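You operate a simulated robot arm through the tools that you are given. There is no shell and no other tool. Be economical: measure what you need, move in short steps, check, and stop when the job is done.

The job below is to be done with a simulated robot arm. You get a single attempt, and the scene is never put back.

Task
Meter the card with green paper and set the dryer knob as the chart says.
Fine: clamp the card to read it, free the clamp after; the card stays on the plate; the BOARD switch and the other two cards stay. Where these are worked on the way, their far stop is far enough and under half their travel is too little: green clamp on the damp meter.

Only the result counts: the job must be done as asked and must still hold three seconds after the hand-in. Knocking over, shifting, dropping, spilling or breaking anything else fails it.

Robot
A 5-joint arm with a two-finger parallel gripper, fixed in place. Base frame: the origin is at the foot of the arm, x ahead of it, y to its left, z up; the work surface is at about z = 0. Readings come in mm, rad, newtons and seconds.
With the tool pointing down near the work surface it reaches from about 260 to 600 mm from the base axis. Its first joint turns from -1.152 to 1.152 rad. The tool tilts only in the upright plane through the base axis and itself; it spins freely about its own axis. Payload 1.57 kg.
Tool frame: the origin (TCP) lies between the finger pads and is the grasp point; the fingertips stand 30 mm ahead of it; z points along the fingers, y is the line along which they close. Largest opening 80 mm; finger width 17, thickness 12; the body of the gripper, 40 by 82 mm, starts 80 mm behind the TCP.
Orientation is that of the tool frame in the base frame, as [roll, pitch, yaw] about the fixed x, y, z axes, in that order (R = Rz(yaw) Ry(pitch) Rx(roll)). With the fingers straight down and closing along the base's y, the tool's x points along the base's -x, its y along +y and its z along -z.

Tools
- The arm moves only by the tool move_arm. Its argument "targets" is one flat list of numbers, 7 for each row, row after row: the shift along the tool's x, y, z in units of 40 mm (1.0 is 40 mm), then the turn, a rotation vector about the tool's x, y, z in units of 5 degrees (1.0 is 5 degrees), then the gripper command, from -1 (shut) to 1 (fully open), values between in proportion. In form: [x, y, z, wx, wy, wz, fingers, x, y, z, wx, wy, wz, fingers, ...]. A call has 1 to 10 rows; each row shifts and turns the commanded pose from where the row before left it, along the tool's axes as they then stand. A call with a number of a shift or a turn outside -1 to 1 is refused whole. Each row takes 0.2 s and may step no farther than 50 mm and 0.15 rad from the row before; otherwise, or with a gripper value out of range, the whole call is refused. Where a pose cannot be reached the arm comes as near as it can. A force on the tool above 60 N (or 10 N above the force at the start of the call, whichever is more), or a blocked arm, ends the call early, and 0.2 s more pass. Each finger travels about 153 mm/s and halts on what it meets, pressing with about 39 N; the grip force reading is that of the motor and also rises with nothing between the fingers. The clock runs only during rows and for 0.2 s after the last one: add rows that do not move to give the fingers time. It gives the time, the measured TCP pose, the force on the tool (base axes), the opening and the grip force at its end, in the units of the frame above (readings bear some noise), with the torque about the TCP (base axes, N m) and any sound that the robot's microphone picked up, and new pictures: "show" is both (left out), scene, wrist or none.
- Cameras (640 x 400 px; columns grow to the right, rows downward): "scene" is fixed at [38.3, 392, 526.4]; the picture's right is [-0.76, -0.65, 0.00], its down [-0.35, 0.42, -0.84] and it looks along [0.54, -0.64, -0.55] (base axes); focal length 302 px, centre (320, 200). "wrist" rides on the gripper at [72, -7, -122] in the tool frame; the picture's right is [0.09, 1.00, 0.00], its down [-0.84, 0.08, -0.54] and it looks along [-0.54, 0.05, 0.84] (tool axes); focal length 238 px, centre (320, 200). There is no depth. A picture from a camera that has moved, and an enlarged one, comes with that camera's place and axes in the base frame and with its lens.
- close_up(camera, box): a new picture of the part [left, top, right, bottom] of that camera's present view, enlarged. The clock stands still meanwhile.
- sign_off(): hands the job in; it is judged then, once.

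Work in short steps. Places have to be worked out from the pictures, the camera data and where the tool is seen: move nearer, look again, correct. Check each grasp and each placing, and mend what went wrong. You have 120 turns and 200 pictures in all, those below and enlarged ones among them. Open the gripper and draw the arm clear of the work before you hand the job in, unless the task says otherwise; then end with one line.

The tools are called by a JSON object that holds its "api" and its "payload". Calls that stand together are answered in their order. move_arm: Moves the arm, as the interface text tells. Its arguments: {"type":"object","properties":{"targets":{"type":"array","items":{"type":"number"}},"show":{"type":"string","enum":["both","scene","wrist","none"]}},"required":["targets"]} The other tools are called the same way: close_up (camera, box) takes an enlarged picture of a part of a camera's view; sign_off () hands the job in.

At the start:

```text
time_s: 0.0
tcp_pos: [332.2, 57.7, 375.3]
tcp_rot: [3.141, -0.001, -3.142]
ft_force: [0.1, 0.1, -0.4]
torque: [-0.03, -0.03, 0.03]
opening: 79.9
grasp_force: 0.0
```

scene: 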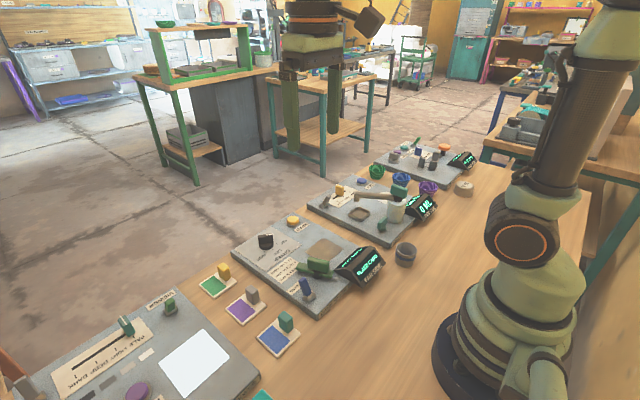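
wrist: 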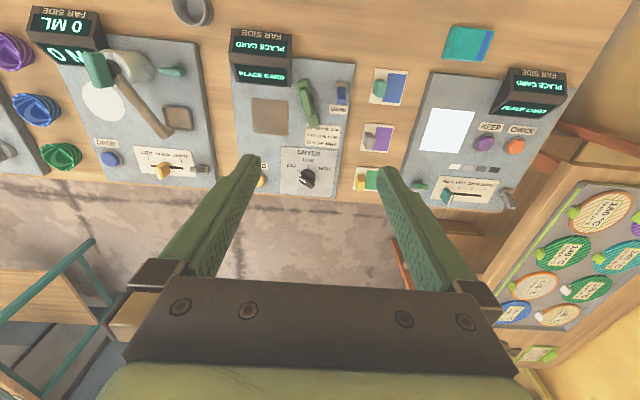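

I start by enlarging the damp meter and the cards in both views.

{"api": "close_up", "payload": {"camera": "scene", "box": [190, 200, 400, 360]}}

{"api": "close_up", "payload": {"camera": "wrist", "box": [220, 20, 420, 210]}}

```text
2.50 times, centred on (295, 280) of scene
camera zoom: at [38.3, 392.0, 526.4], right [-0.76, -0.65, 0.0], down [-0.35, 0.42, -0.84], along [0.54, -0.64, -0.55], focal length 756 px, centre (382, 0)
```

zoom: 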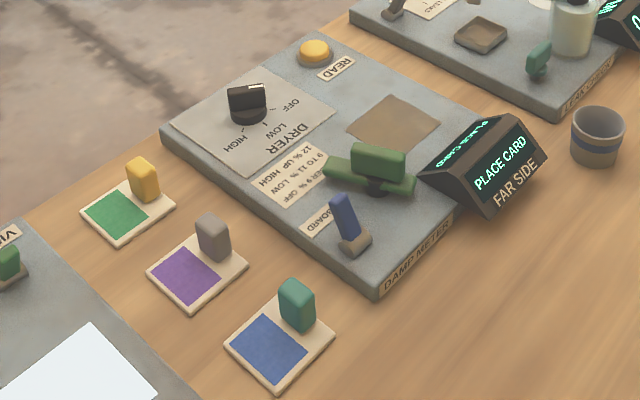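

```text
2.11 times, centred on (320, 115) of wrist
camera zoom: at [259.9, 51.3, 498.7], right [-0.09, 1.0, 0.0], down [0.84, 0.08, 0.54], along [0.54, 0.05, -0.84], focal length 502 px, centre (320, 379)
```

zoom: 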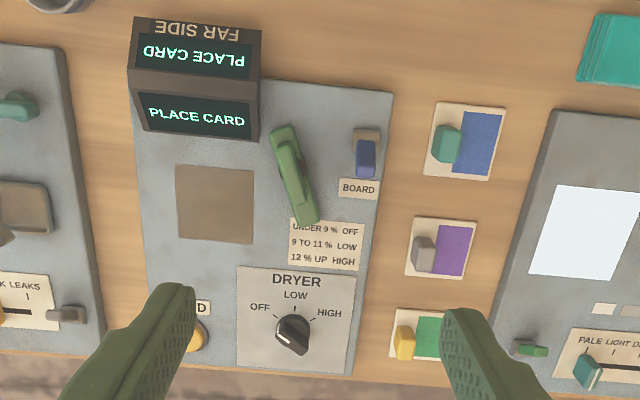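

The damp meter's plate sits around x 330–540, y −70…90, the knob is near (500, 47), and the green card near (505, 190) with a yellow tab at about y 170. I'll go lower for a closer look at the clamp and the pad.

{"api": "move_arm", "payload": {"targets": [0, 0, 0.7, 0, 0, 0, 1, 0, 0, 0.7, 0, 0, 0, 1, 0, 0, 0.7, 0, 0, 0, 1], "show": "wrist"}}

{"api": "close_up", "payload": {"camera": "wrist", "box": [180, 0, 460, 200]}}

{"api": "close_up", "payload": {"camera": "scene", "box": [260, 225, 400, 325]}}

```text
time_s: 0.8
tcp_pos: [332.8, 56.9, 292.5]
tcp_rot: [-3.141, 0.0, 3.141]
ft_force: [0.1, 0.9, -0.8]
torque: [0.0, -0.05, -0.02]
opening: 79.9
grasp_force: 0.0
camera wrist: at [261.0, 50.6, 415.4], right [-0.09, 1.0, 0.0], down [0.84, 0.08, 0.54], along [0.54, 0.05, -0.84], focal length 238 px, centre (320, 200)
```

wrist: 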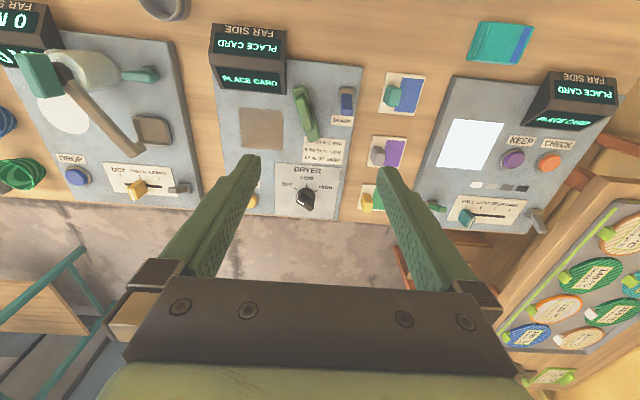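

```text
2.00 times, centred on (320, 100) of wrist
camera zoom: at [261.0, 50.6, 415.4], right [-0.09, 1.0, 0.0], down [0.84, 0.08, 0.54], along [0.54, 0.05, -0.84], focal length 477 px, centre (320, 400)
```

zoom: 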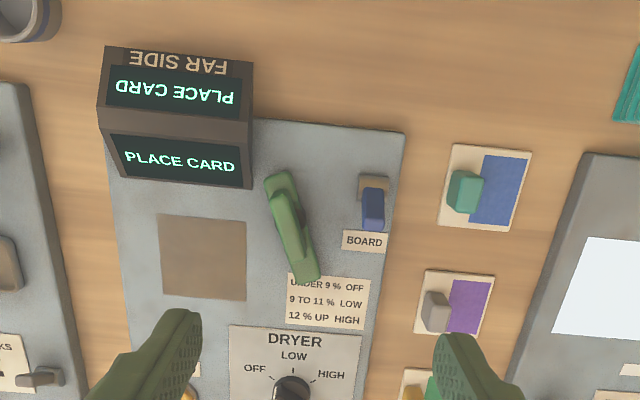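

```text
4.00 times, centred on (330, 275) of scene
camera zoom: at [38.3, 392.0, 526.4], right [-0.76, -0.65, 0.0], down [-0.35, 0.42, -0.84], along [0.54, -0.64, -0.55], focal length 1210 px, centre (280, -100)
```

zoom: 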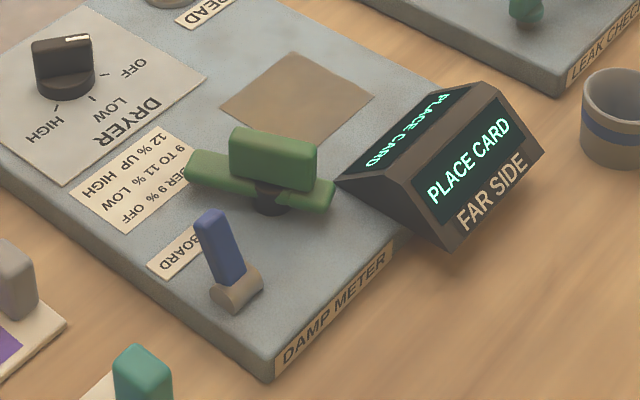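

The plate top is z≈20, the pad centre is about (386, −36), and the clamp is a bar turning on an upright post near (341, 40) with a grip fin on top. I'll move above the green card's tab.

{"api": "move_arm", "payload": {"targets": [-0.62, 0.404, 0.507, 0, 0, 0, 1, -0.62, 0.404, 0.507, 0, 0, 0, 1, -0.62, 0.404, 0.507, 0, 0, 0, 1, -0.62, 0.404, 0.507, 0, 0, 0, 1, -0.62, 0.404, 0.507, 0, 0, 0, 1, -0.62, 0.404, 0.507, 0, 0, 0, 1, -0.62, 0.404, 0.507, 0, 0, 0, 1], "show": "both"}}

{"api": "close_up", "payload": {"camera": "wrist", "box": [200, 20, 440, 200]}}

```text
time_s: 2.4
tcp_pos: [505.7, 170.5, 148.1]
tcp_rot: [-3.141, 0.0, 3.141]
ft_force: [1.0, -0.4, 0.0]
torque: [0.02, 0.01, 0.02]
opening: 80.1
grasp_force: 0.1
camera wrist: at [432.9, 164.3, 271.3], right [-0.09, 1.0, 0.0], down [0.84, 0.08, 0.54], along [0.54, 0.05, -0.84], focal length 238 px, centre (320, 200)
```

scene: 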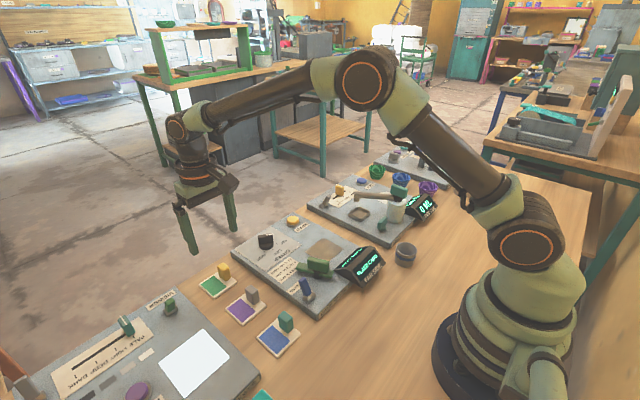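
wrist: 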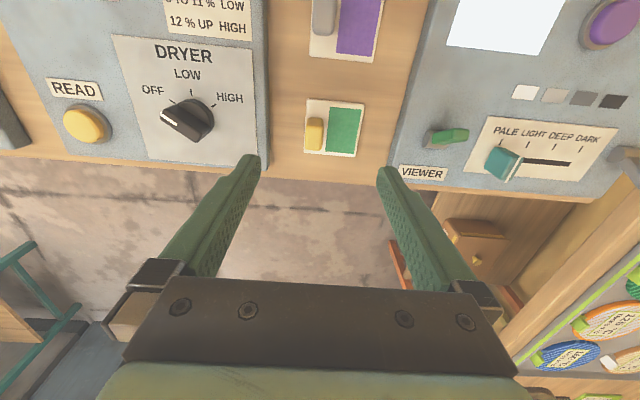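

```text
2.22 times, centred on (320, 110) of wrist
camera zoom: at [432.9, 164.3, 271.3], right [-0.09, 1.0, 0.0], down [0.84, 0.08, 0.54], along [0.54, 0.05, -0.84], focal length 530 px, centre (320, 400)
```

zoom: 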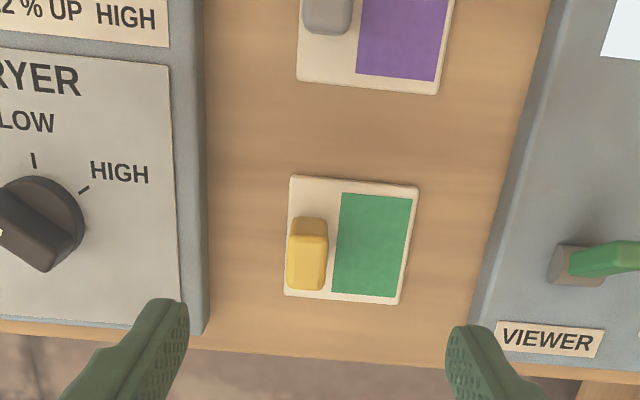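

The card lies squared to the axes, centre ≈(508, 186), tab ≈(511, 165), about 30 mm high. I descend partway with the fingers half closed and check the alignment.

{"api": "move_arm", "payload": {"targets": [-0.06, -0.06, 0.9, 0, 0, 0, 0.25, -0.06, -0.06, 0.8, 0, 0, 0, 0.25], "show": "wrist"}}

{"api": "close_up", "payload": {"camera": "wrist", "box": [240, 50, 400, 200]}}

{"api": "close_up", "payload": {"camera": "scene", "box": [170, 220, 280, 310]}}

```text
time_s: 3.0
tcp_pos: [510.8, 166.2, 80.5]
tcp_rot: [3.141, 0.0, -3.141]
ft_force: [-0.4, -0.5, 0.4]
torque: [0.0, -0.06, 0.01]
opening: 49.9
grasp_force: 0.0
camera wrist: at [438.3, 160.0, 203.6], right [-0.09, 1.0, 0.0], down [0.84, 0.08, 0.54], along [0.54, 0.05, -0.84], focal length 238 px, centre (320, 200)
```

wrist: 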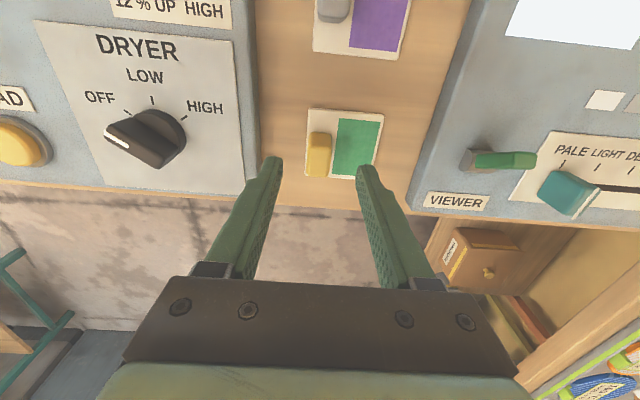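

```text
2.67 times, centred on (320, 125) of wrist
camera zoom: at [438.3, 160.0, 203.6], right [-0.09, 1.0, 0.0], down [0.84, 0.08, 0.54], along [0.54, 0.05, -0.84], focal length 636 px, centre (320, 400)
```

zoom: 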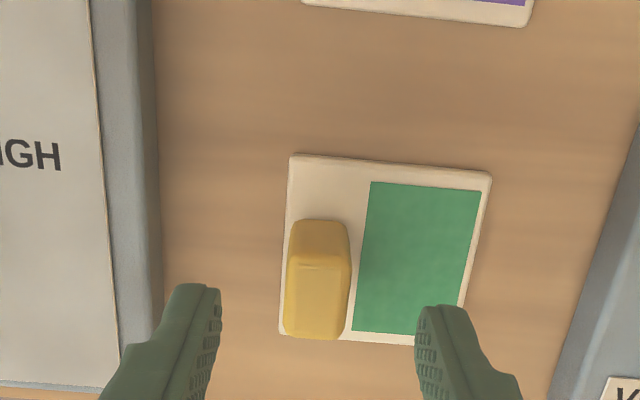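

```text
4.44 times, centred on (225, 265) of scene
camera zoom: at [38.3, 392.0, 526.4], right [-0.76, -0.65, 0.0], down [-0.35, 0.42, -0.84], along [0.54, -0.64, -0.55], focal length 1344 px, centre (742, -89)
```

zoom: 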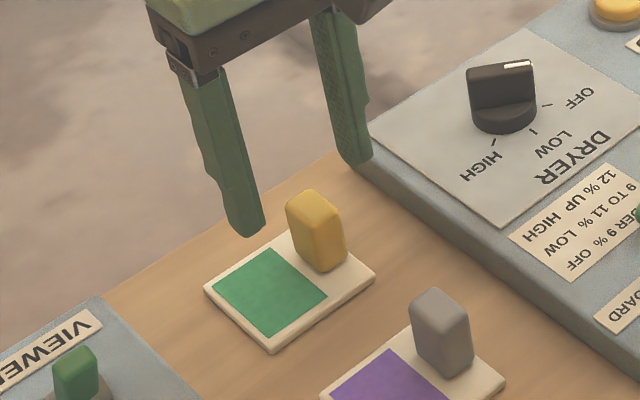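

Tab centre ≈(511, 166), top at z≈40; the fingers straddle it. I lower to z≈41 and close.

{"api": "move_arm", "payload": {"targets": [0, 0, 0.5, 0, 0, 0, 0.25, 0, 0, 0.48, 0, 0, 0, 0.25, 0, 0, 0, 0, 0, 0, 0.25, 0, 0, 0, 0, 0, 0, -0.6, 0, 0, 0, 0, 0, 0, -1, 0, 0, 0, 0, 0, 0, -1], "show": "wrist"}}

```text
time_s: 4.4
tcp_pos: [509.2, 166.6, 41.6]
tcp_rot: [3.142, 0.002, -3.142]
ft_force: [1.1, 0.5, -1.2]
torque: [0.0, -0.01, -0.01]
opening: 16.6
grasp_force: 31.7
camera wrist: at [437.7, 159.4, 164.3], right [-0.09, 1.0, 0.0], down [0.84, 0.08, 0.54], along [0.54, 0.05, -0.84], focal length 238 px, centre (320, 200)
```

wrist: 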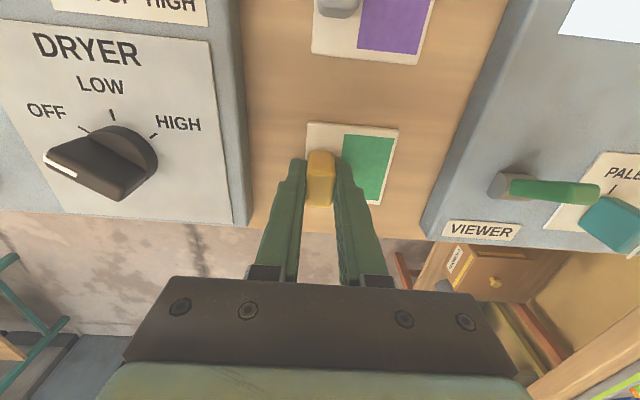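

The tab is held (16.6 mm, 32 N). I lift and carry the card above the pad, aiming for TCP ≈(389, −56).

{"api": "move_arm", "payload": {"targets": [0, 0, -0.5, 0, 0, 0, -1, 0, 0, -0.9, 0, 0, 0, -1, 0, 0, -0.8, 0, 0, 0, -1, 0.43, -0.797, 0, 0, 0, 0, -1, 0.43, -0.797, 0, 0, 0, 0, -1, 0.43, -0.797, 0, 0, 0, 0, -1, 0.43, -0.797, 0, 0, 0, 0, -1, 0.43, -0.797, 0, 0, 0, 0, -1, 0.43, -0.797, 0, 0, 0, 0, -1, 0.43, -0.797, 0, 0, 0, 0, -1], "show": "both"}}

```text
time_s: 6.6
tcp_pos: [389.5, -56.2, 131.9]
tcp_rot: [-3.141, 0.0, 3.141]
ft_force: [-0.3, 0.3, -0.8]
torque: [0.03, -0.02, -0.02]
opening: 17.1
grasp_force: 32.1
camera wrist: at [317.8, -62.6, 254.1], right [-0.09, 1.0, 0.0], down [0.84, 0.08, 0.54], along [0.54, 0.05, -0.84], focal length 238 px, centre (320, 200)
```

scene: 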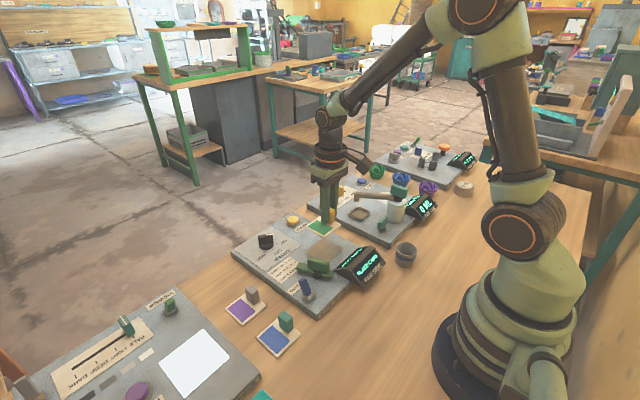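
wrist: 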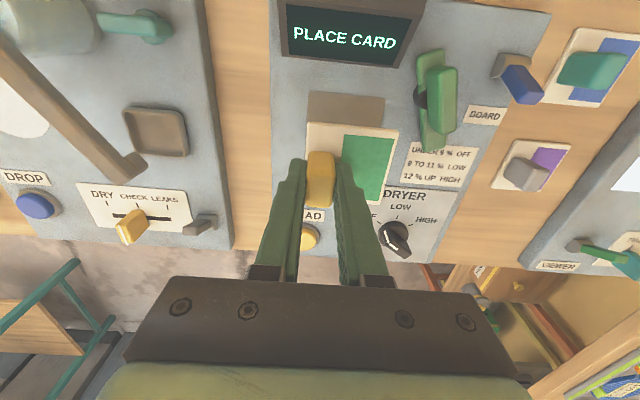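

The card hangs level above the pad. I lower to about 15 mm above it and check the alignment.

{"api": "move_arm", "payload": {"targets": [0, 0, 0.7, 0, 0, 0, -1, 0, 0, 0.65, 0, 0, 0, -1], "show": "wrist"}}

{"api": "close_up", "payload": {"camera": "wrist", "box": [240, 60, 480, 210]}}

{"api": "close_up", "payload": {"camera": "scene", "box": [240, 200, 400, 300]}}

```text
time_s: 7.2
tcp_pos: [388.0, -56.1, 76.4]
tcp_rot: [3.141, 0.0, 3.141]
ft_force: [-0.9, 0.5, -0.6]
torque: [-0.01, 0.02, 0.01]
opening: 16.7
grasp_force: 31.9
camera wrist: at [316.7, -62.9, 200.2], right [-0.09, 1.0, 0.0], down [0.84, 0.08, 0.54], along [0.54, 0.05, -0.84], focal length 238 px, centre (320, 200)
```

wrist: 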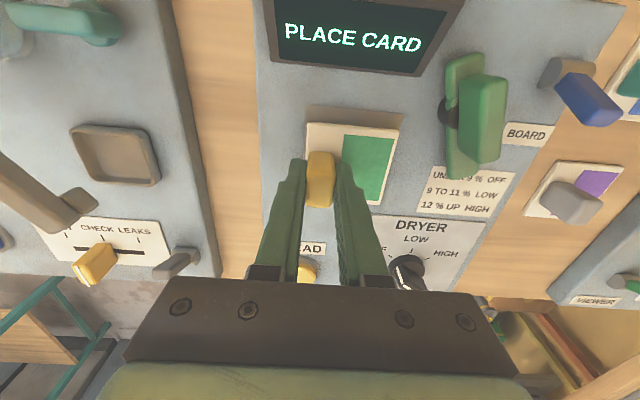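

```text
2.67 times, centred on (360, 135) of wrist
camera zoom: at [316.7, -62.9, 200.2], right [-0.09, 1.0, 0.0], down [0.84, 0.08, 0.54], along [0.54, 0.05, -0.84], focal length 636 px, centre (213, 373)
```

zoom: 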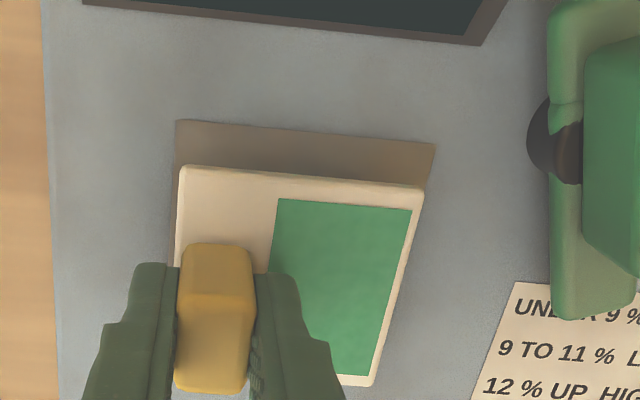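

```text
4.00 times, centred on (320, 250) of scene
camera zoom: at [38.3, 392.0, 526.4], right [-0.76, -0.65, 0.0], down [-0.35, 0.42, -0.84], along [0.54, -0.64, -0.55], focal length 1210 px, centre (320, 0)
```

zoom: 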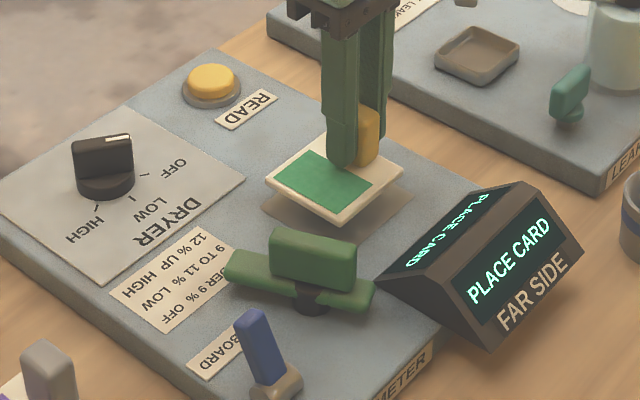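

The card centre is at about (390, −36), the pad centre at (388, −34). I shift 2 mm each way and set it down.

{"api": "move_arm", "payload": {"targets": [0.05, 0.05, 0.15, 0, 0, 0, -1, 0, 0, 0.12, 0, 0, 0, -1, 0, 0, 0.06, 0, 0, 0, -1, 0, 0, 0, 0, 0, 0, -1], "show": "none"}}

{"api": "close_up", "payload": {"camera": "scene", "box": [240, 200, 400, 300]}}

```text
time_s: 8.2
tcp_pos: [387.8, -55.4, 63.3]
tcp_rot: [-3.141, -0.001, 3.141]
ft_force: [-1.2, 1.0, 4.5]
torque: [0.08, -0.04, -0.03]
opening: 16.8
grasp_force: 32.1
```

```text
4.00 times, centred on (320, 250) of scene
camera zoom: at [38.3, 392.0, 526.4], right [-0.76, -0.65, 0.0], down [-0.35, 0.42, -0.84], along [0.54, -0.64, -0.55], focal length 1210 px, centre (320, 0)
```

zoom: 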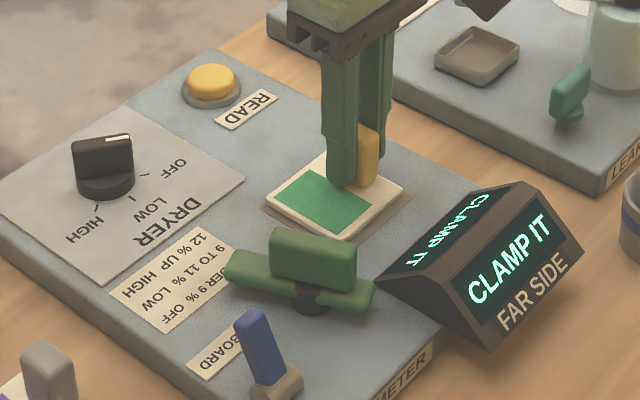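

Contact is made (4.5 N up) and the display says CLAMP IT. I release and rise.

{"api": "move_arm", "payload": {"targets": [0, 0, 0, 0, 0, 0, 0.1, 0, 0, 0, 0, 0, 0, 0.1, 0, 0, -0.6, 0, 0, 0, 0.1, 0, 0, -1, 0, 0, 0, 0.1, 0.5, 0.7, -0.4, 0, 0, 0, 0.3, 0.5, 0.7, 0, 0, 0, 0, 0.3, 0.0, 0.8, 0, 0, 0, 0, 0.3], "show": "both"}}

{"api": "close_up", "payload": {"camera": "wrist", "box": [200, 20, 440, 200]}}

```text
time_s: 9.8
tcp_pos: [348.7, 31.9, 144.6]
tcp_rot: [3.14, 0.0, 3.141]
ft_force: [-0.5, 0.5, 0.6]
torque: [-0.01, -0.05, 0.01]
opening: 52.1
grasp_force: 0.1
camera wrist: at [276.1, 26.3, 267.1], right [-0.09, 1.0, 0.0], down [0.84, 0.08, 0.54], along [0.54, 0.05, -0.84], focal length 238 px, centre (320, 200)
```

scene: 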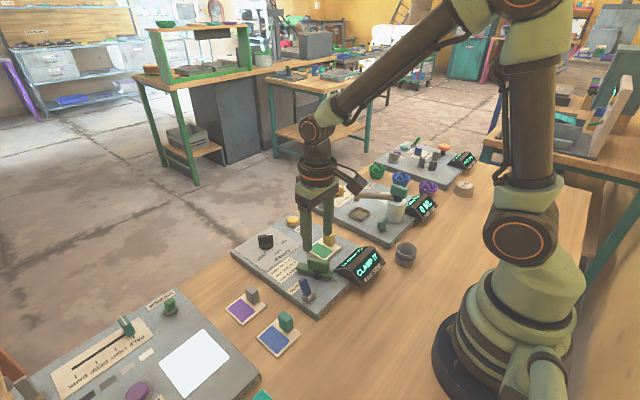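
wrist: 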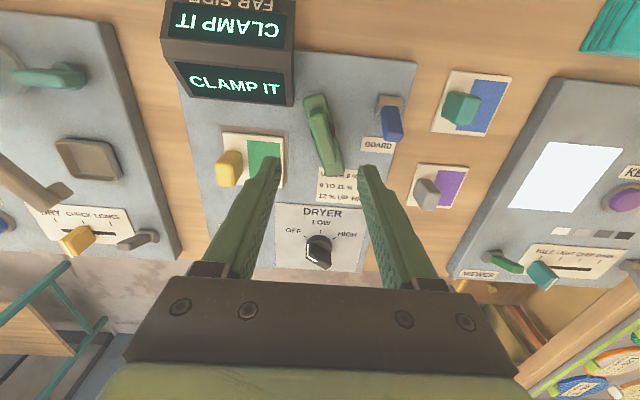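

```text
2.22 times, centred on (320, 110) of wrist
camera zoom: at [276.1, 26.3, 267.1], right [-0.09, 1.0, 0.0], down [0.84, 0.08, 0.54], along [0.54, 0.05, -0.84], focal length 530 px, centre (320, 400)
```

zoom: 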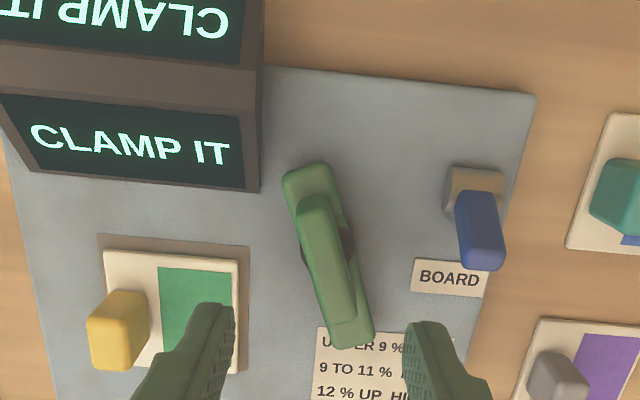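

The card is on the pad. The clamp bar points about 21° from +x toward +y, its fin centred near (342, 36) with its top at z≈66. I turn the gripper to match the fin and hover just above it.

{"api": "move_arm", "payload": {"targets": [0.17, 0.1, 0.3, 0, 0, -0.86, 0, 0, 0, 0.3, 0, 0, -0.86, 0, 0, 0, 0.35, 0, 0, -0.86, 0, 0, 0, 0, 0, 0, -0.86, 0, 0, 0, 0, 0, 0, -0.86, 0], "show": "wrist"}}

{"api": "close_up", "payload": {"camera": "wrist", "box": [220, 60, 420, 210]}}

{"api": "close_up", "payload": {"camera": "scene", "box": [260, 200, 400, 300]}}

```text
time_s: 11.0
tcp_pos: [341.7, 36.4, 105.6]
tcp_rot: [-3.141, 0.0, -2.765]
ft_force: [-0.7, 0.2, -0.5]
torque: [0.0, 0.01, -0.02]
opening: 40.1
grasp_force: 0.0
camera wrist: at [276.9, 4.2, 228.0], right [-0.45, 0.89, 0.0], down [0.75, 0.38, 0.54], along [0.48, 0.24, -0.84], focal length 238 px, centre (320, 200)
```

wrist: 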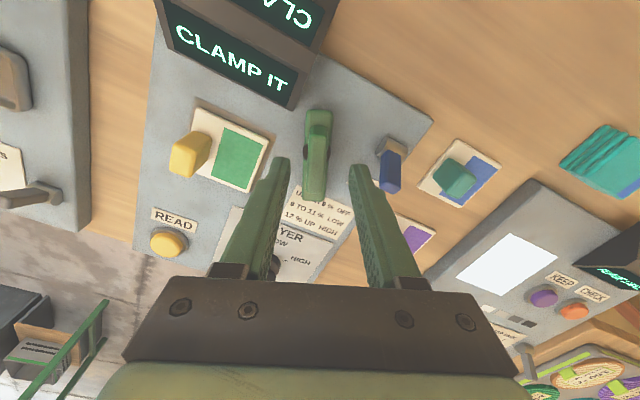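

```text
2.67 times, centred on (320, 135) of wrist
camera zoom: at [276.9, 4.2, 228.0], right [-0.45, 0.89, 0.0], down [0.75, 0.38, 0.54], along [0.48, 0.24, -0.84], focal length 636 px, centre (320, 373)
```

zoom: 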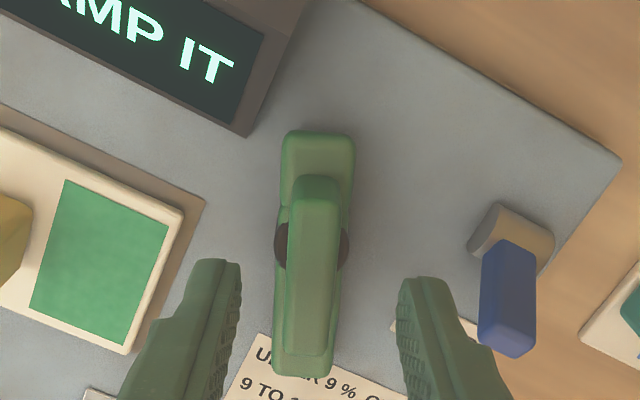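

```text
4.00 times, centred on (330, 250) of scene
camera zoom: at [38.3, 392.0, 526.4], right [-0.76, -0.65, 0.0], down [-0.35, 0.42, -0.84], along [0.54, -0.64, -0.55], focal length 1210 px, centre (280, 0)
```

zoom: 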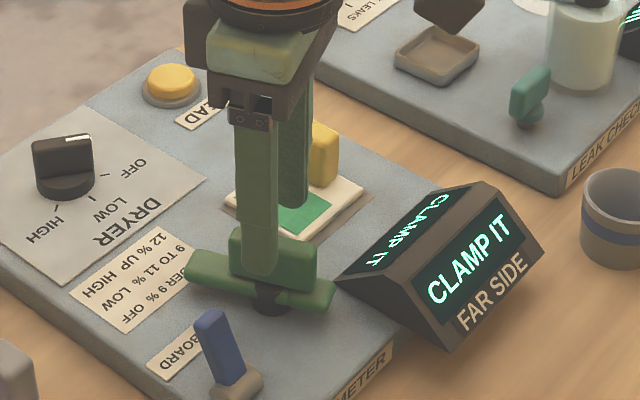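

The fin is aligned, about 2 mm to the left of centre. I shift, descend to z≈77 and close on it.

{"api": "move_arm", "payload": {"targets": [0, -0.05, 0.35, 0, 0, 0, 0, 0, 0, 0.34, 0, 0, 0, 0, 0, 0, 0, 0, 0, 0, -0.3, 0, 0, 0, 0, 0, 0, -1, 0, 0, 0, 0, 0, 0, -1], "show": "wrist"}}

```text
time_s: 12.2
tcp_pos: [342.8, 33.7, 77.5]
tcp_rot: [3.141, 0.0, -2.769]
ft_force: [3.4, -13.1, -3.8]
torque: [-0.2, -0.14, 0.01]
opening: 14.1
grasp_force: 30.0
camera wrist: at [278.1, 2.3, 200.5], right [-0.45, 0.89, 0.0], down [0.75, 0.38, 0.54], along [0.48, 0.24, -0.84], focal length 238 px, centre (320, 200)
```

wrist: 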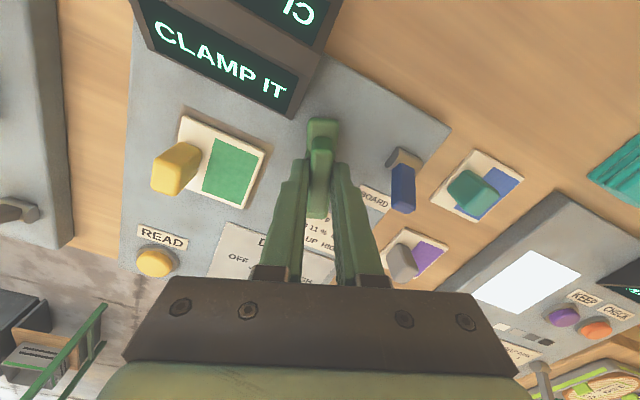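

The fin is held (14 mm) with a slight sideways pull. I ease 1 mm along it and turn 10° clockwise (seen from above), watching the torque and the display.

{"api": "move_arm", "payload": {"targets": [0, -0.03, 0, 0, 0, 0, -1, 0, 0, 0, 0, 0, 1, -1, 0, 0, 0, 0, 0, 1, -1, 0, 0, 0, 0, 0, 0, -1], "show": "wrist"}}

```text
time_s: 13.2
tcp_pos: [342.6, 33.0, 77.1]
tcp_rot: [3.141, 0.002, -2.939]
ft_force: [2.8, 29.3, -0.4]
torque: [0.42, 0.84, 0.07]
opening: 13.9
grasp_force: 30.3
camera wrist: at [273.3, 14.1, 200.5], right [-0.29, 0.96, 0.0], down [0.8, 0.24, 0.54], along [0.52, 0.16, -0.84], focal length 238 px, centre (320, 200)
```

wrist: 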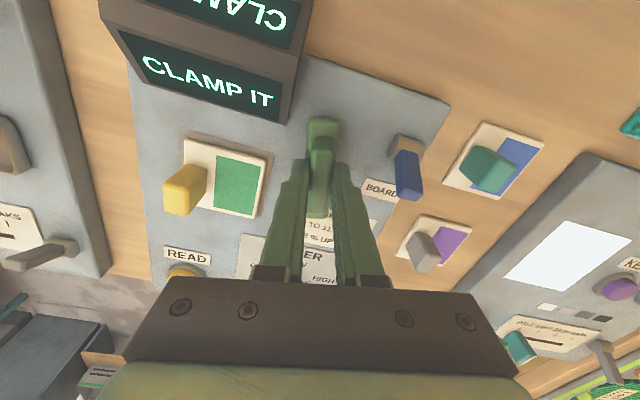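

The clamp turned 10° freely, but there is a 29 N pull in +y, so I ease +y by 1.5 mm to learn the pivot offset.

{"api": "move_arm", "payload": {"targets": [0, 0.04, 0, 0, 0, 0, -1, 0, 0, 0, 0, 0, 0, -1], "show": "none"}}

```text
time_s: 13.8
tcp_pos: [342.2, 34.7, 77.8]
tcp_rot: [3.14, 0.004, -2.943]
ft_force: [9.7, 14.9, -8.7]
torque: [0.2, 0.36, 0.01]
opening: 13.9
grasp_force: 30.1
```

Stiffness is about 10 N/mm. I continue turning 10° with another small +y correction.

{"api": "move_arm", "payload": {"targets": [0, 0.03, 0, 0, 0, 0, -1, 0, 0, 0, 0, 0, 1, -1, 0, 0, 0, 0, 0, 1, -1, 0, 0, 0, 0, 0, 0, -1], "show": "none"}}

```text
time_s: 14.8
tcp_pos: [342.3, 35.3, 78.1]
tcp_rot: [-3.141, 0.003, -3.12]
ft_force: [14.7, -42.6, -4.4]
torque: [-0.84, -0.72, -0.09]
opening: 13.8
grasp_force: 30.6
```

The pull reversed; I look before going on.

{"api": "close_up", "payload": {"camera": "wrist", "box": [220, 60, 420, 210]}}

{"api": "close_up", "payload": {"camera": "scene", "box": [260, 200, 400, 300]}}

```text
2.67 times, centred on (320, 135) of wrist
camera zoom: at [270.4, 27.5, 200.4], right [-0.11, 0.99, 0.0], down [0.83, 0.09, 0.54], along [0.54, 0.06, -0.84], focal length 636 px, centre (320, 373)
```

zoom: 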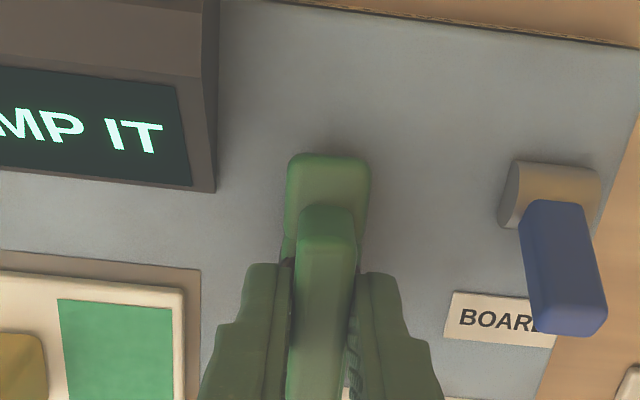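

```text
4.00 times, centred on (330, 250) of scene
camera zoom: at [38.4, 392.0, 526.3], right [-0.76, -0.65, 0.0], down [-0.35, 0.42, -0.84], along [0.54, -0.64, -0.55], focal length 1210 px, centre (280, 0)
```

zoom: 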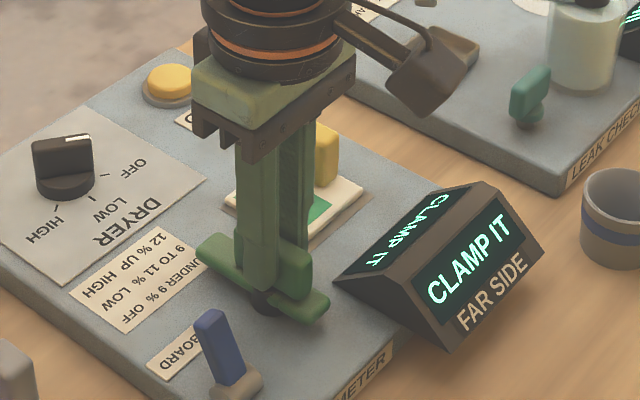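

The bar is turning well. I loosen the fingers to 17 mm so they act as loose pegs around the fin, then turn on.

{"api": "move_arm", "payload": {"targets": [0, -0.04, 0, 0, 0, 0, -0.57, 0, 0, 0, 0, 0, 0, -0.57, 0, 0, 0, 0, 0, 1, -0.57, 0, 0, 0, 0, 0, 1, -0.57, 0, 0, 0, 0, 0, 1, -0.57, 0, 0, 0, 0, 0, 0, -0.57], "show": "wrist"}}

```text
time_s: 16.2
tcp_pos: [342.7, 35.4, 78.0]
tcp_rot: [-3.141, 0.0, 2.905]
ft_force: [0.4, -1.2, 0.7]
torque: [-0.07, -0.01, 0.04]
opening: 18.5
grasp_force: 0.5
camera wrist: at [270.5, 46.4, 200.5], right [0.14, 0.99, 0.0], down [0.83, -0.12, 0.54], along [0.54, -0.08, -0.84], focal length 238 px, centre (320, 200)
```

wrist: 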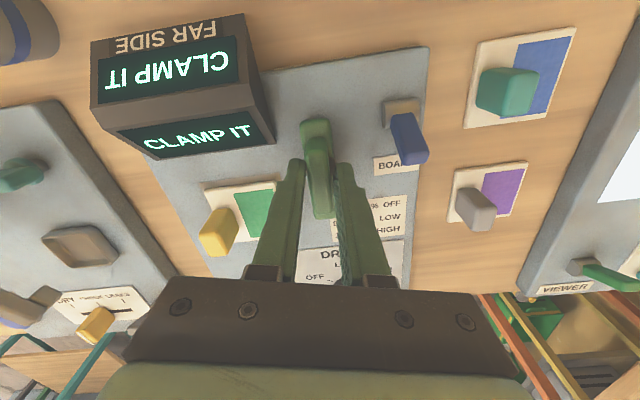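

The forces are near zero now. I turn another 30° this way.

{"api": "move_arm", "payload": {"targets": [0, 0, 0, 0, 0, 1, -0.57, 0, 0, 0, 0, 0, 1, -0.57, 0, 0, 0, 0, 0, 1, -0.57, 0, 0, 0, 0, 0, 1, -0.57, 0, 0, 0, 0, 0, 1, -0.57, 0, 0, 0, 0, 0, 1, -0.57, 0, 0, 0, 0, 0, 0, -0.57], "show": "both"}}

{"api": "close_up", "payload": {"camera": "scene", "box": [260, 200, 400, 300]}}

```text
time_s: 17.8
tcp_pos: [341.4, 34.2, 78.2]
tcp_rot: [3.141, 0.0, 2.382]
ft_force: [2.7, 2.8, -0.4]
torque: [0.03, -0.01, 0.03]
opening: 19.6
grasp_force: 1.8
camera wrist: at [285.1, 80.3, 201.1], right [0.62, 0.78, 0.0], down [0.66, -0.52, 0.54], along [0.43, -0.34, -0.84], focal length 238 px, centre (320, 200)
```

scene: 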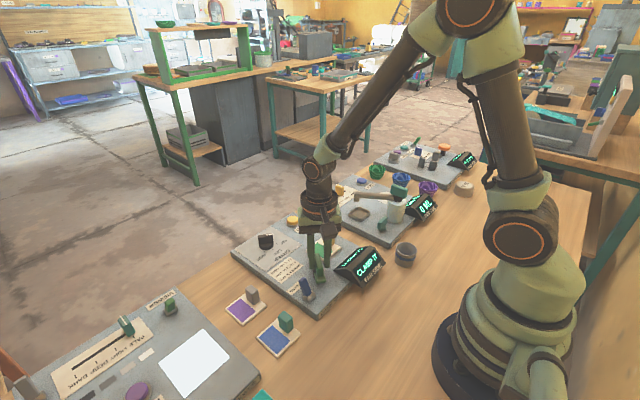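
wrist: 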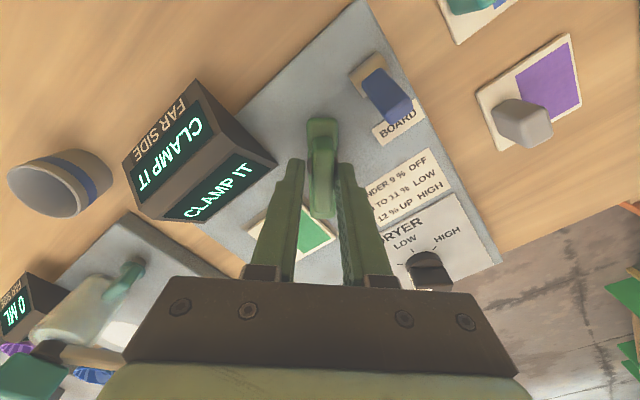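

```text
4.00 times, centred on (330, 250) of scene
camera zoom: at [38.3, 392.0, 526.4], right [-0.76, -0.65, 0.0], down [-0.35, 0.42, -0.84], along [0.54, -0.64, -0.55], focal length 1210 px, centre (280, 0)
```

zoom: 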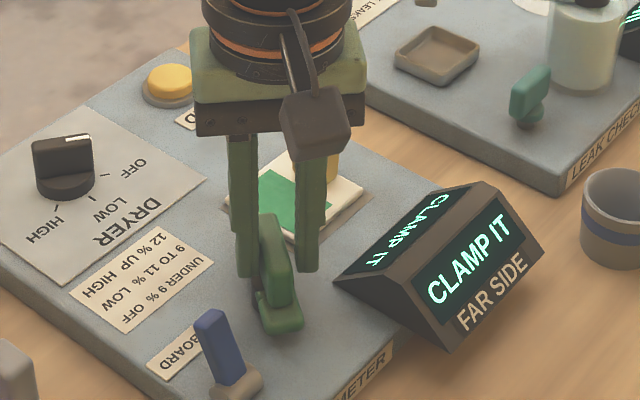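

Still turning freely, about 60° so far. I continue another 20°.

{"api": "move_arm", "payload": {"targets": [0, 0, 0, 0, 0, 1, -0.57, 0, 0, 0, 0, 0, 1, -0.57, 0, 0, 0, 0, 0, 1, -0.57, 0, 0, 0, 0, 0, 1, -0.57, 0, 0, 0, 0, 0, 0, -0.57], "show": "none"}}

{"api": "close_up", "payload": {"camera": "scene", "box": [260, 200, 400, 300]}}

```text
time_s: 19.0
tcp_pos: [341.3, 35.7, 78.7]
tcp_rot: [-3.14, 0.002, 2.03]
ft_force: [2.9, 1.1, 1.6]
torque: [0.0, -0.02, -0.03]
opening: 19.8
grasp_force: 1.4
```

```text
4.00 times, centred on (330, 250) of scene
camera zoom: at [38.3, 392.0, 526.4], right [-0.76, -0.65, 0.0], down [-0.35, 0.42, -0.84], along [0.54, -0.64, -0.55], focal length 1210 px, centre (280, 0)
```

zoom: 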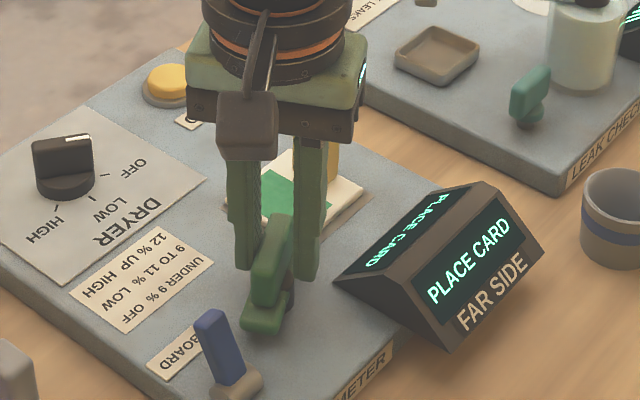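

The display changed to PLACE CARD, so I check whether the bar moved the card.

{"api": "close_up", "payload": {"camera": "scene", "box": [290, 220, 370, 290]}}

{"api": "close_up", "payload": {"camera": "wrist", "box": [150, 50, 450, 270]}}

```text
5.71 times, centred on (330, 255) of scene
camera zoom: at [38.3, 392.0, 526.4], right [-0.76, -0.65, 0.0], down [-0.35, 0.42, -0.84], along [0.54, -0.64, -0.55], focal length 1728 px, centre (263, -114)
```

zoom: 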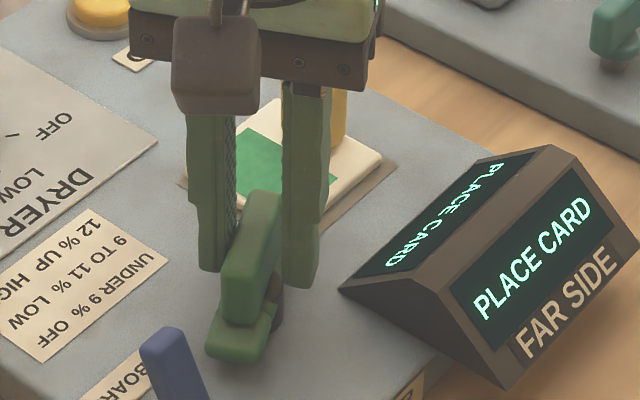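

```text
1.82 times, centred on (300, 160) of wrist
camera zoom: at [303.5, 97.3, 201.0], right [0.85, 0.53, 0.0], down [0.44, -0.71, 0.54], along [0.29, -0.46, -0.84], focal length 433 px, centre (356, 273)
```

zoom: 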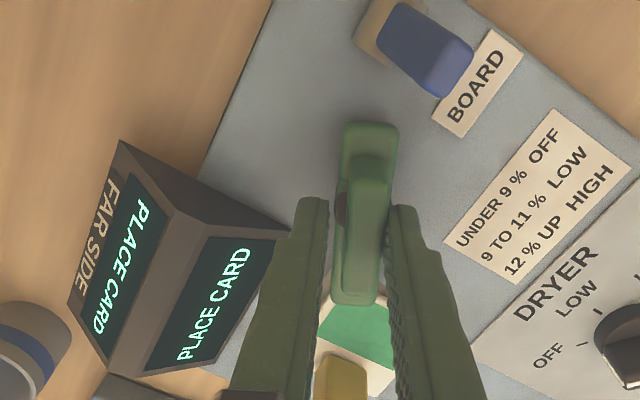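

The scene view suggests the card barely moved. I look closer at where the bar meets the card.

{"api": "close_up", "payload": {"camera": "wrist", "box": [280, 170, 400, 270]}}

{"api": "close_up", "payload": {"camera": "scene", "box": [300, 230, 350, 265]}}

```text
4.00 times, centred on (340, 220) of wrist
camera zoom: at [303.5, 97.3, 201.0], right [0.85, 0.53, 0.0], down [0.44, -0.71, 0.54], along [0.29, -0.46, -0.84], focal length 953 px, centre (240, 120)
```

zoom: 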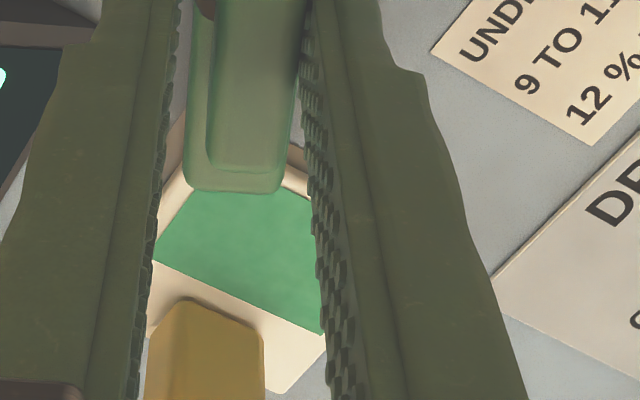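

```text
11.43 times, centred on (325, 248) of scene
camera zoom: at [38.3, 392.0, 526.4], right [-0.76, -0.65, 0.0], down [-0.35, 0.42, -0.84], along [0.54, -0.64, -0.55], focal length 3457 px, centre (263, -343)
```

zoom: 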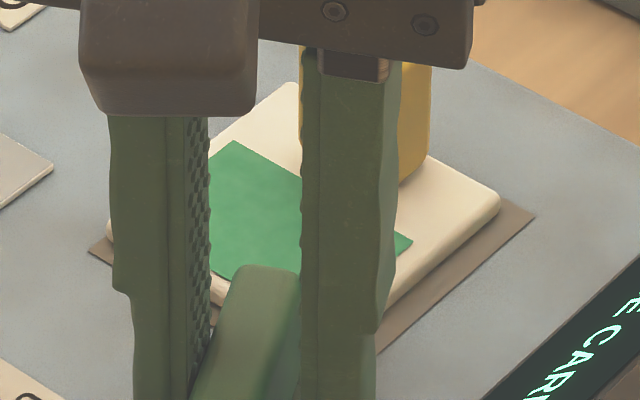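

The card looks within about 2 mm of where I set it. I turn another 10° and compare.

{"api": "move_arm", "payload": {"targets": [0, 0, 0, 0, 0, 1, -0.57, 0, 0, 0, 0, 0, 1, -0.57, 0, 0, 0, 0, 0, 0, -0.57, 0, 0, 0, 0, 0, 0, -0.57], "show": "none"}}

{"api": "close_up", "payload": {"camera": "scene", "box": [290, 220, 370, 290]}}

{"api": "close_up", "payload": {"camera": "wrist", "box": [150, 50, 450, 270]}}

```text
time_s: 20.0
tcp_pos: [342.0, 34.3, 78.4]
tcp_rot: [-3.141, 0.0, 1.857]
ft_force: [4.8, 3.6, -1.7]
torque: [0.01, 0.02, 0.06]
opening: 21.6
grasp_force: 2.7
```

```text
5.71 times, centred on (330, 255) of scene
camera zoom: at [38.3, 392.0, 526.4], right [-0.76, -0.65, 0.0], down [-0.35, 0.42, -0.84], along [0.54, -0.64, -0.55], focal length 1728 px, centre (263, -114)
```

zoom: 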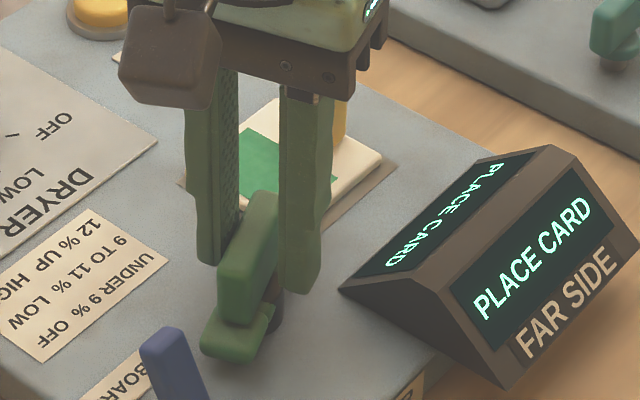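

```text
1.82 times, centred on (300, 160) of wrist
camera zoom: at [314.9, 102.8, 201.1], right [0.93, 0.37, 0.0], down [0.31, -0.78, 0.54], along [0.2, -0.5, -0.84], focal length 433 px, centre (356, 273)
```

zoom: 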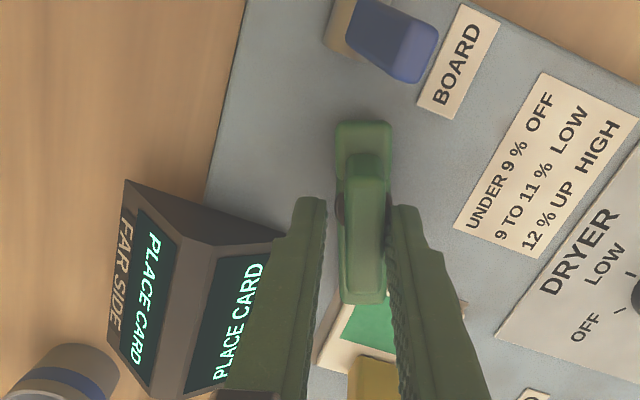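

The fingers are being spread, so the bar seems to be at its stop. I rise off the fin and look from above.

{"api": "move_arm", "payload": {"targets": [0, 0, 0, 0, 0, -0.8, -0.4, 0, 0, 0, 0, 0, 0, -0.2, 0, 0, -0.8, 0, 0, 0, 0, 0, 0, -1, 0, 0, 0, 0, 0, 0.3, -1, 0, 0, 0, 0], "show": "wrist"}}

{"api": "close_up", "payload": {"camera": "scene", "box": [280, 220, 390, 300]}}

{"api": "close_up", "payload": {"camera": "wrist", "box": [220, 60, 420, 210]}}

```text
time_s: 21.2
tcp_pos: [353.3, 39.2, 189.4]
tcp_rot: [3.141, 0.002, 1.93]
ft_force: [-0.1, 0.4, 0.6]
torque: [-0.01, -0.01, 0.0]
opening: 40.0
grasp_force: 0.0
camera wrist: at [321.7, 105.0, 312.8], right [0.9, 0.43, 0.0], down [0.37, -0.76, 0.54], along [0.24, -0.49, -0.84], focal length 238 px, centre (320, 200)
```

wrist: 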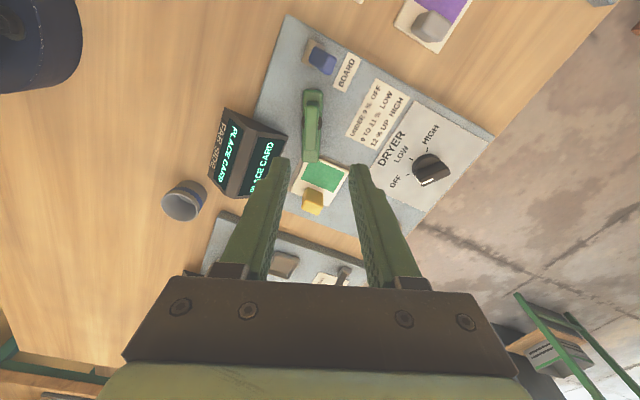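

```text
5.00 times, centred on (335, 260) of scene
camera zoom: at [38.3, 392.0, 526.4], right [-0.76, -0.65, 0.0], down [-0.35, 0.42, -0.84], along [0.54, -0.64, -0.55], focal length 1512 px, centre (245, -100)
```

zoom: 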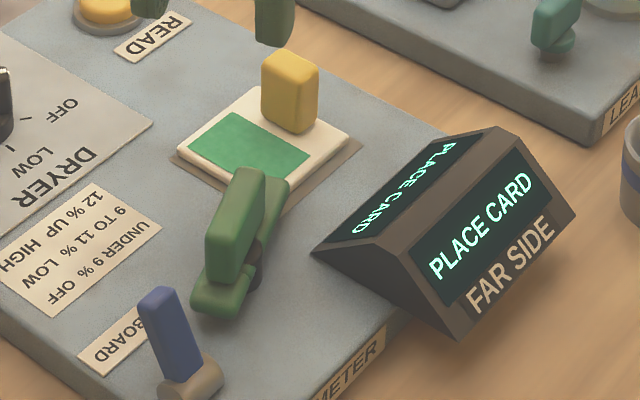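

```text
2.67 times, centred on (320, 135) of wrist
camera zoom: at [321.7, 105.0, 312.8], right [0.9, 0.43, 0.0], down [0.37, -0.76, 0.54], along [0.24, -0.49, -0.84], focal length 636 px, centre (320, 373)
```

zoom: 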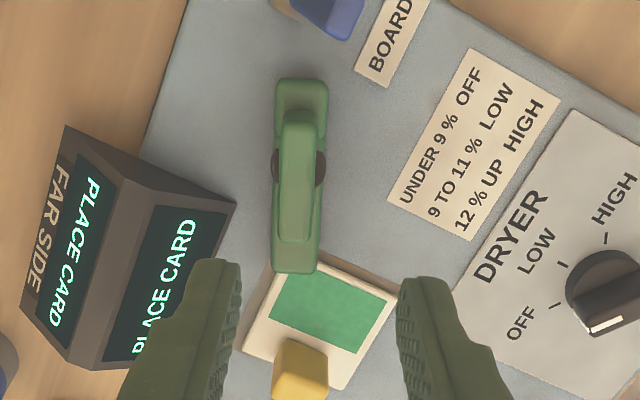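

The bar reaches over the card's corner, but the card seems a few mm off toward +x/−y of the pad. I'll turn the gripper back and check from right above.

{"api": "move_arm", "payload": {"targets": [0, 0, 0, 0, 0, -1, 0, 0, 0, 0, 0, 0, -1, 0, 0, 0, 0, 0, 0, -1, 0, 0, 0, 0, 0, 0, -1, 0, 0, 0, 0, 0, 0, -1, 0, 0, 0, 0, 0, 0, -1, 0, 0, 0, 0, 0, 0, -1, 0, 0, 0, 0, 0, 0, -1, 0, 0, 0, 0, 0, 0, -1, 0, 0, 0, 0, 0, 0, -1, 0], "show": "none"}}

{"api": "move_arm", "payload": {"targets": [0, 0, 0, 0, 0, -1, 0, 0, 0, 0, 0, 0, -1, 0, 0, 0, 0, 0, 0, -1, 0, 0, 0, 0, 0, 0, -0.9, 0, -0.2, -0.8, 0.4, 0, 0, 0, 0, -0.3, -0.8, 0.4, 0, 0, 0, 0, -0.3, -0.8, 0.4, 0, 0, 0, 0], "show": "wrist"}}

{"api": "close_up", "payload": {"camera": "wrist", "box": [240, 60, 440, 210]}}

```text
time_s: 23.4
tcp_pos: [353.2, 38.5, 190.0]
tcp_rot: [-3.14, 0.001, 2.804]
ft_force: [-0.1, 0.7, 0.6]
torque: [-0.02, 0.04, 0.01]
opening: 40.1
grasp_force: 0.1
```

```text
time_s: 25.0
tcp_pos: [385.1, -59.1, 140.8]
tcp_rot: [-3.141, 0.0, -3.141]
ft_force: [0.0, -0.2, -0.5]
torque: [0.01, -0.01, 0.02]
opening: 40.0
grasp_force: 0.1
camera wrist: at [313.8, -64.7, 263.7], right [-0.09, 1.0, 0.0], down [0.84, 0.08, 0.54], along [0.54, 0.05, -0.84], focal length 238 px, centre (320, 200)
```

wrist: 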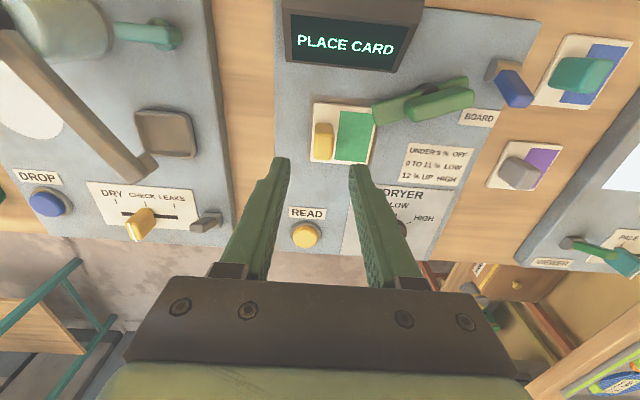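

```text
2.67 times, centred on (340, 135) of wrist
camera zoom: at [313.8, -64.7, 263.7], right [-0.09, 1.0, 0.0], down [0.84, 0.08, 0.54], along [0.54, 0.05, -0.84], focal length 636 px, centre (267, 373)
```

zoom: 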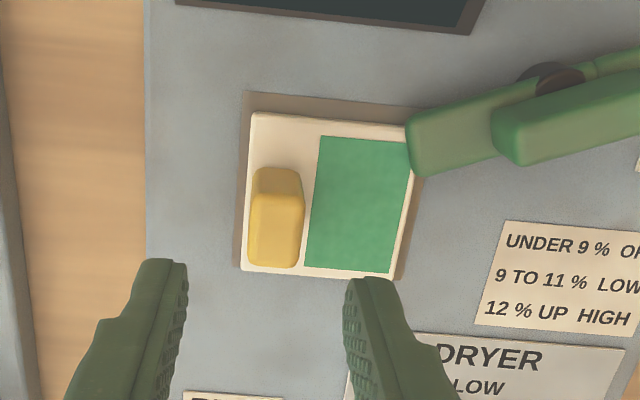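

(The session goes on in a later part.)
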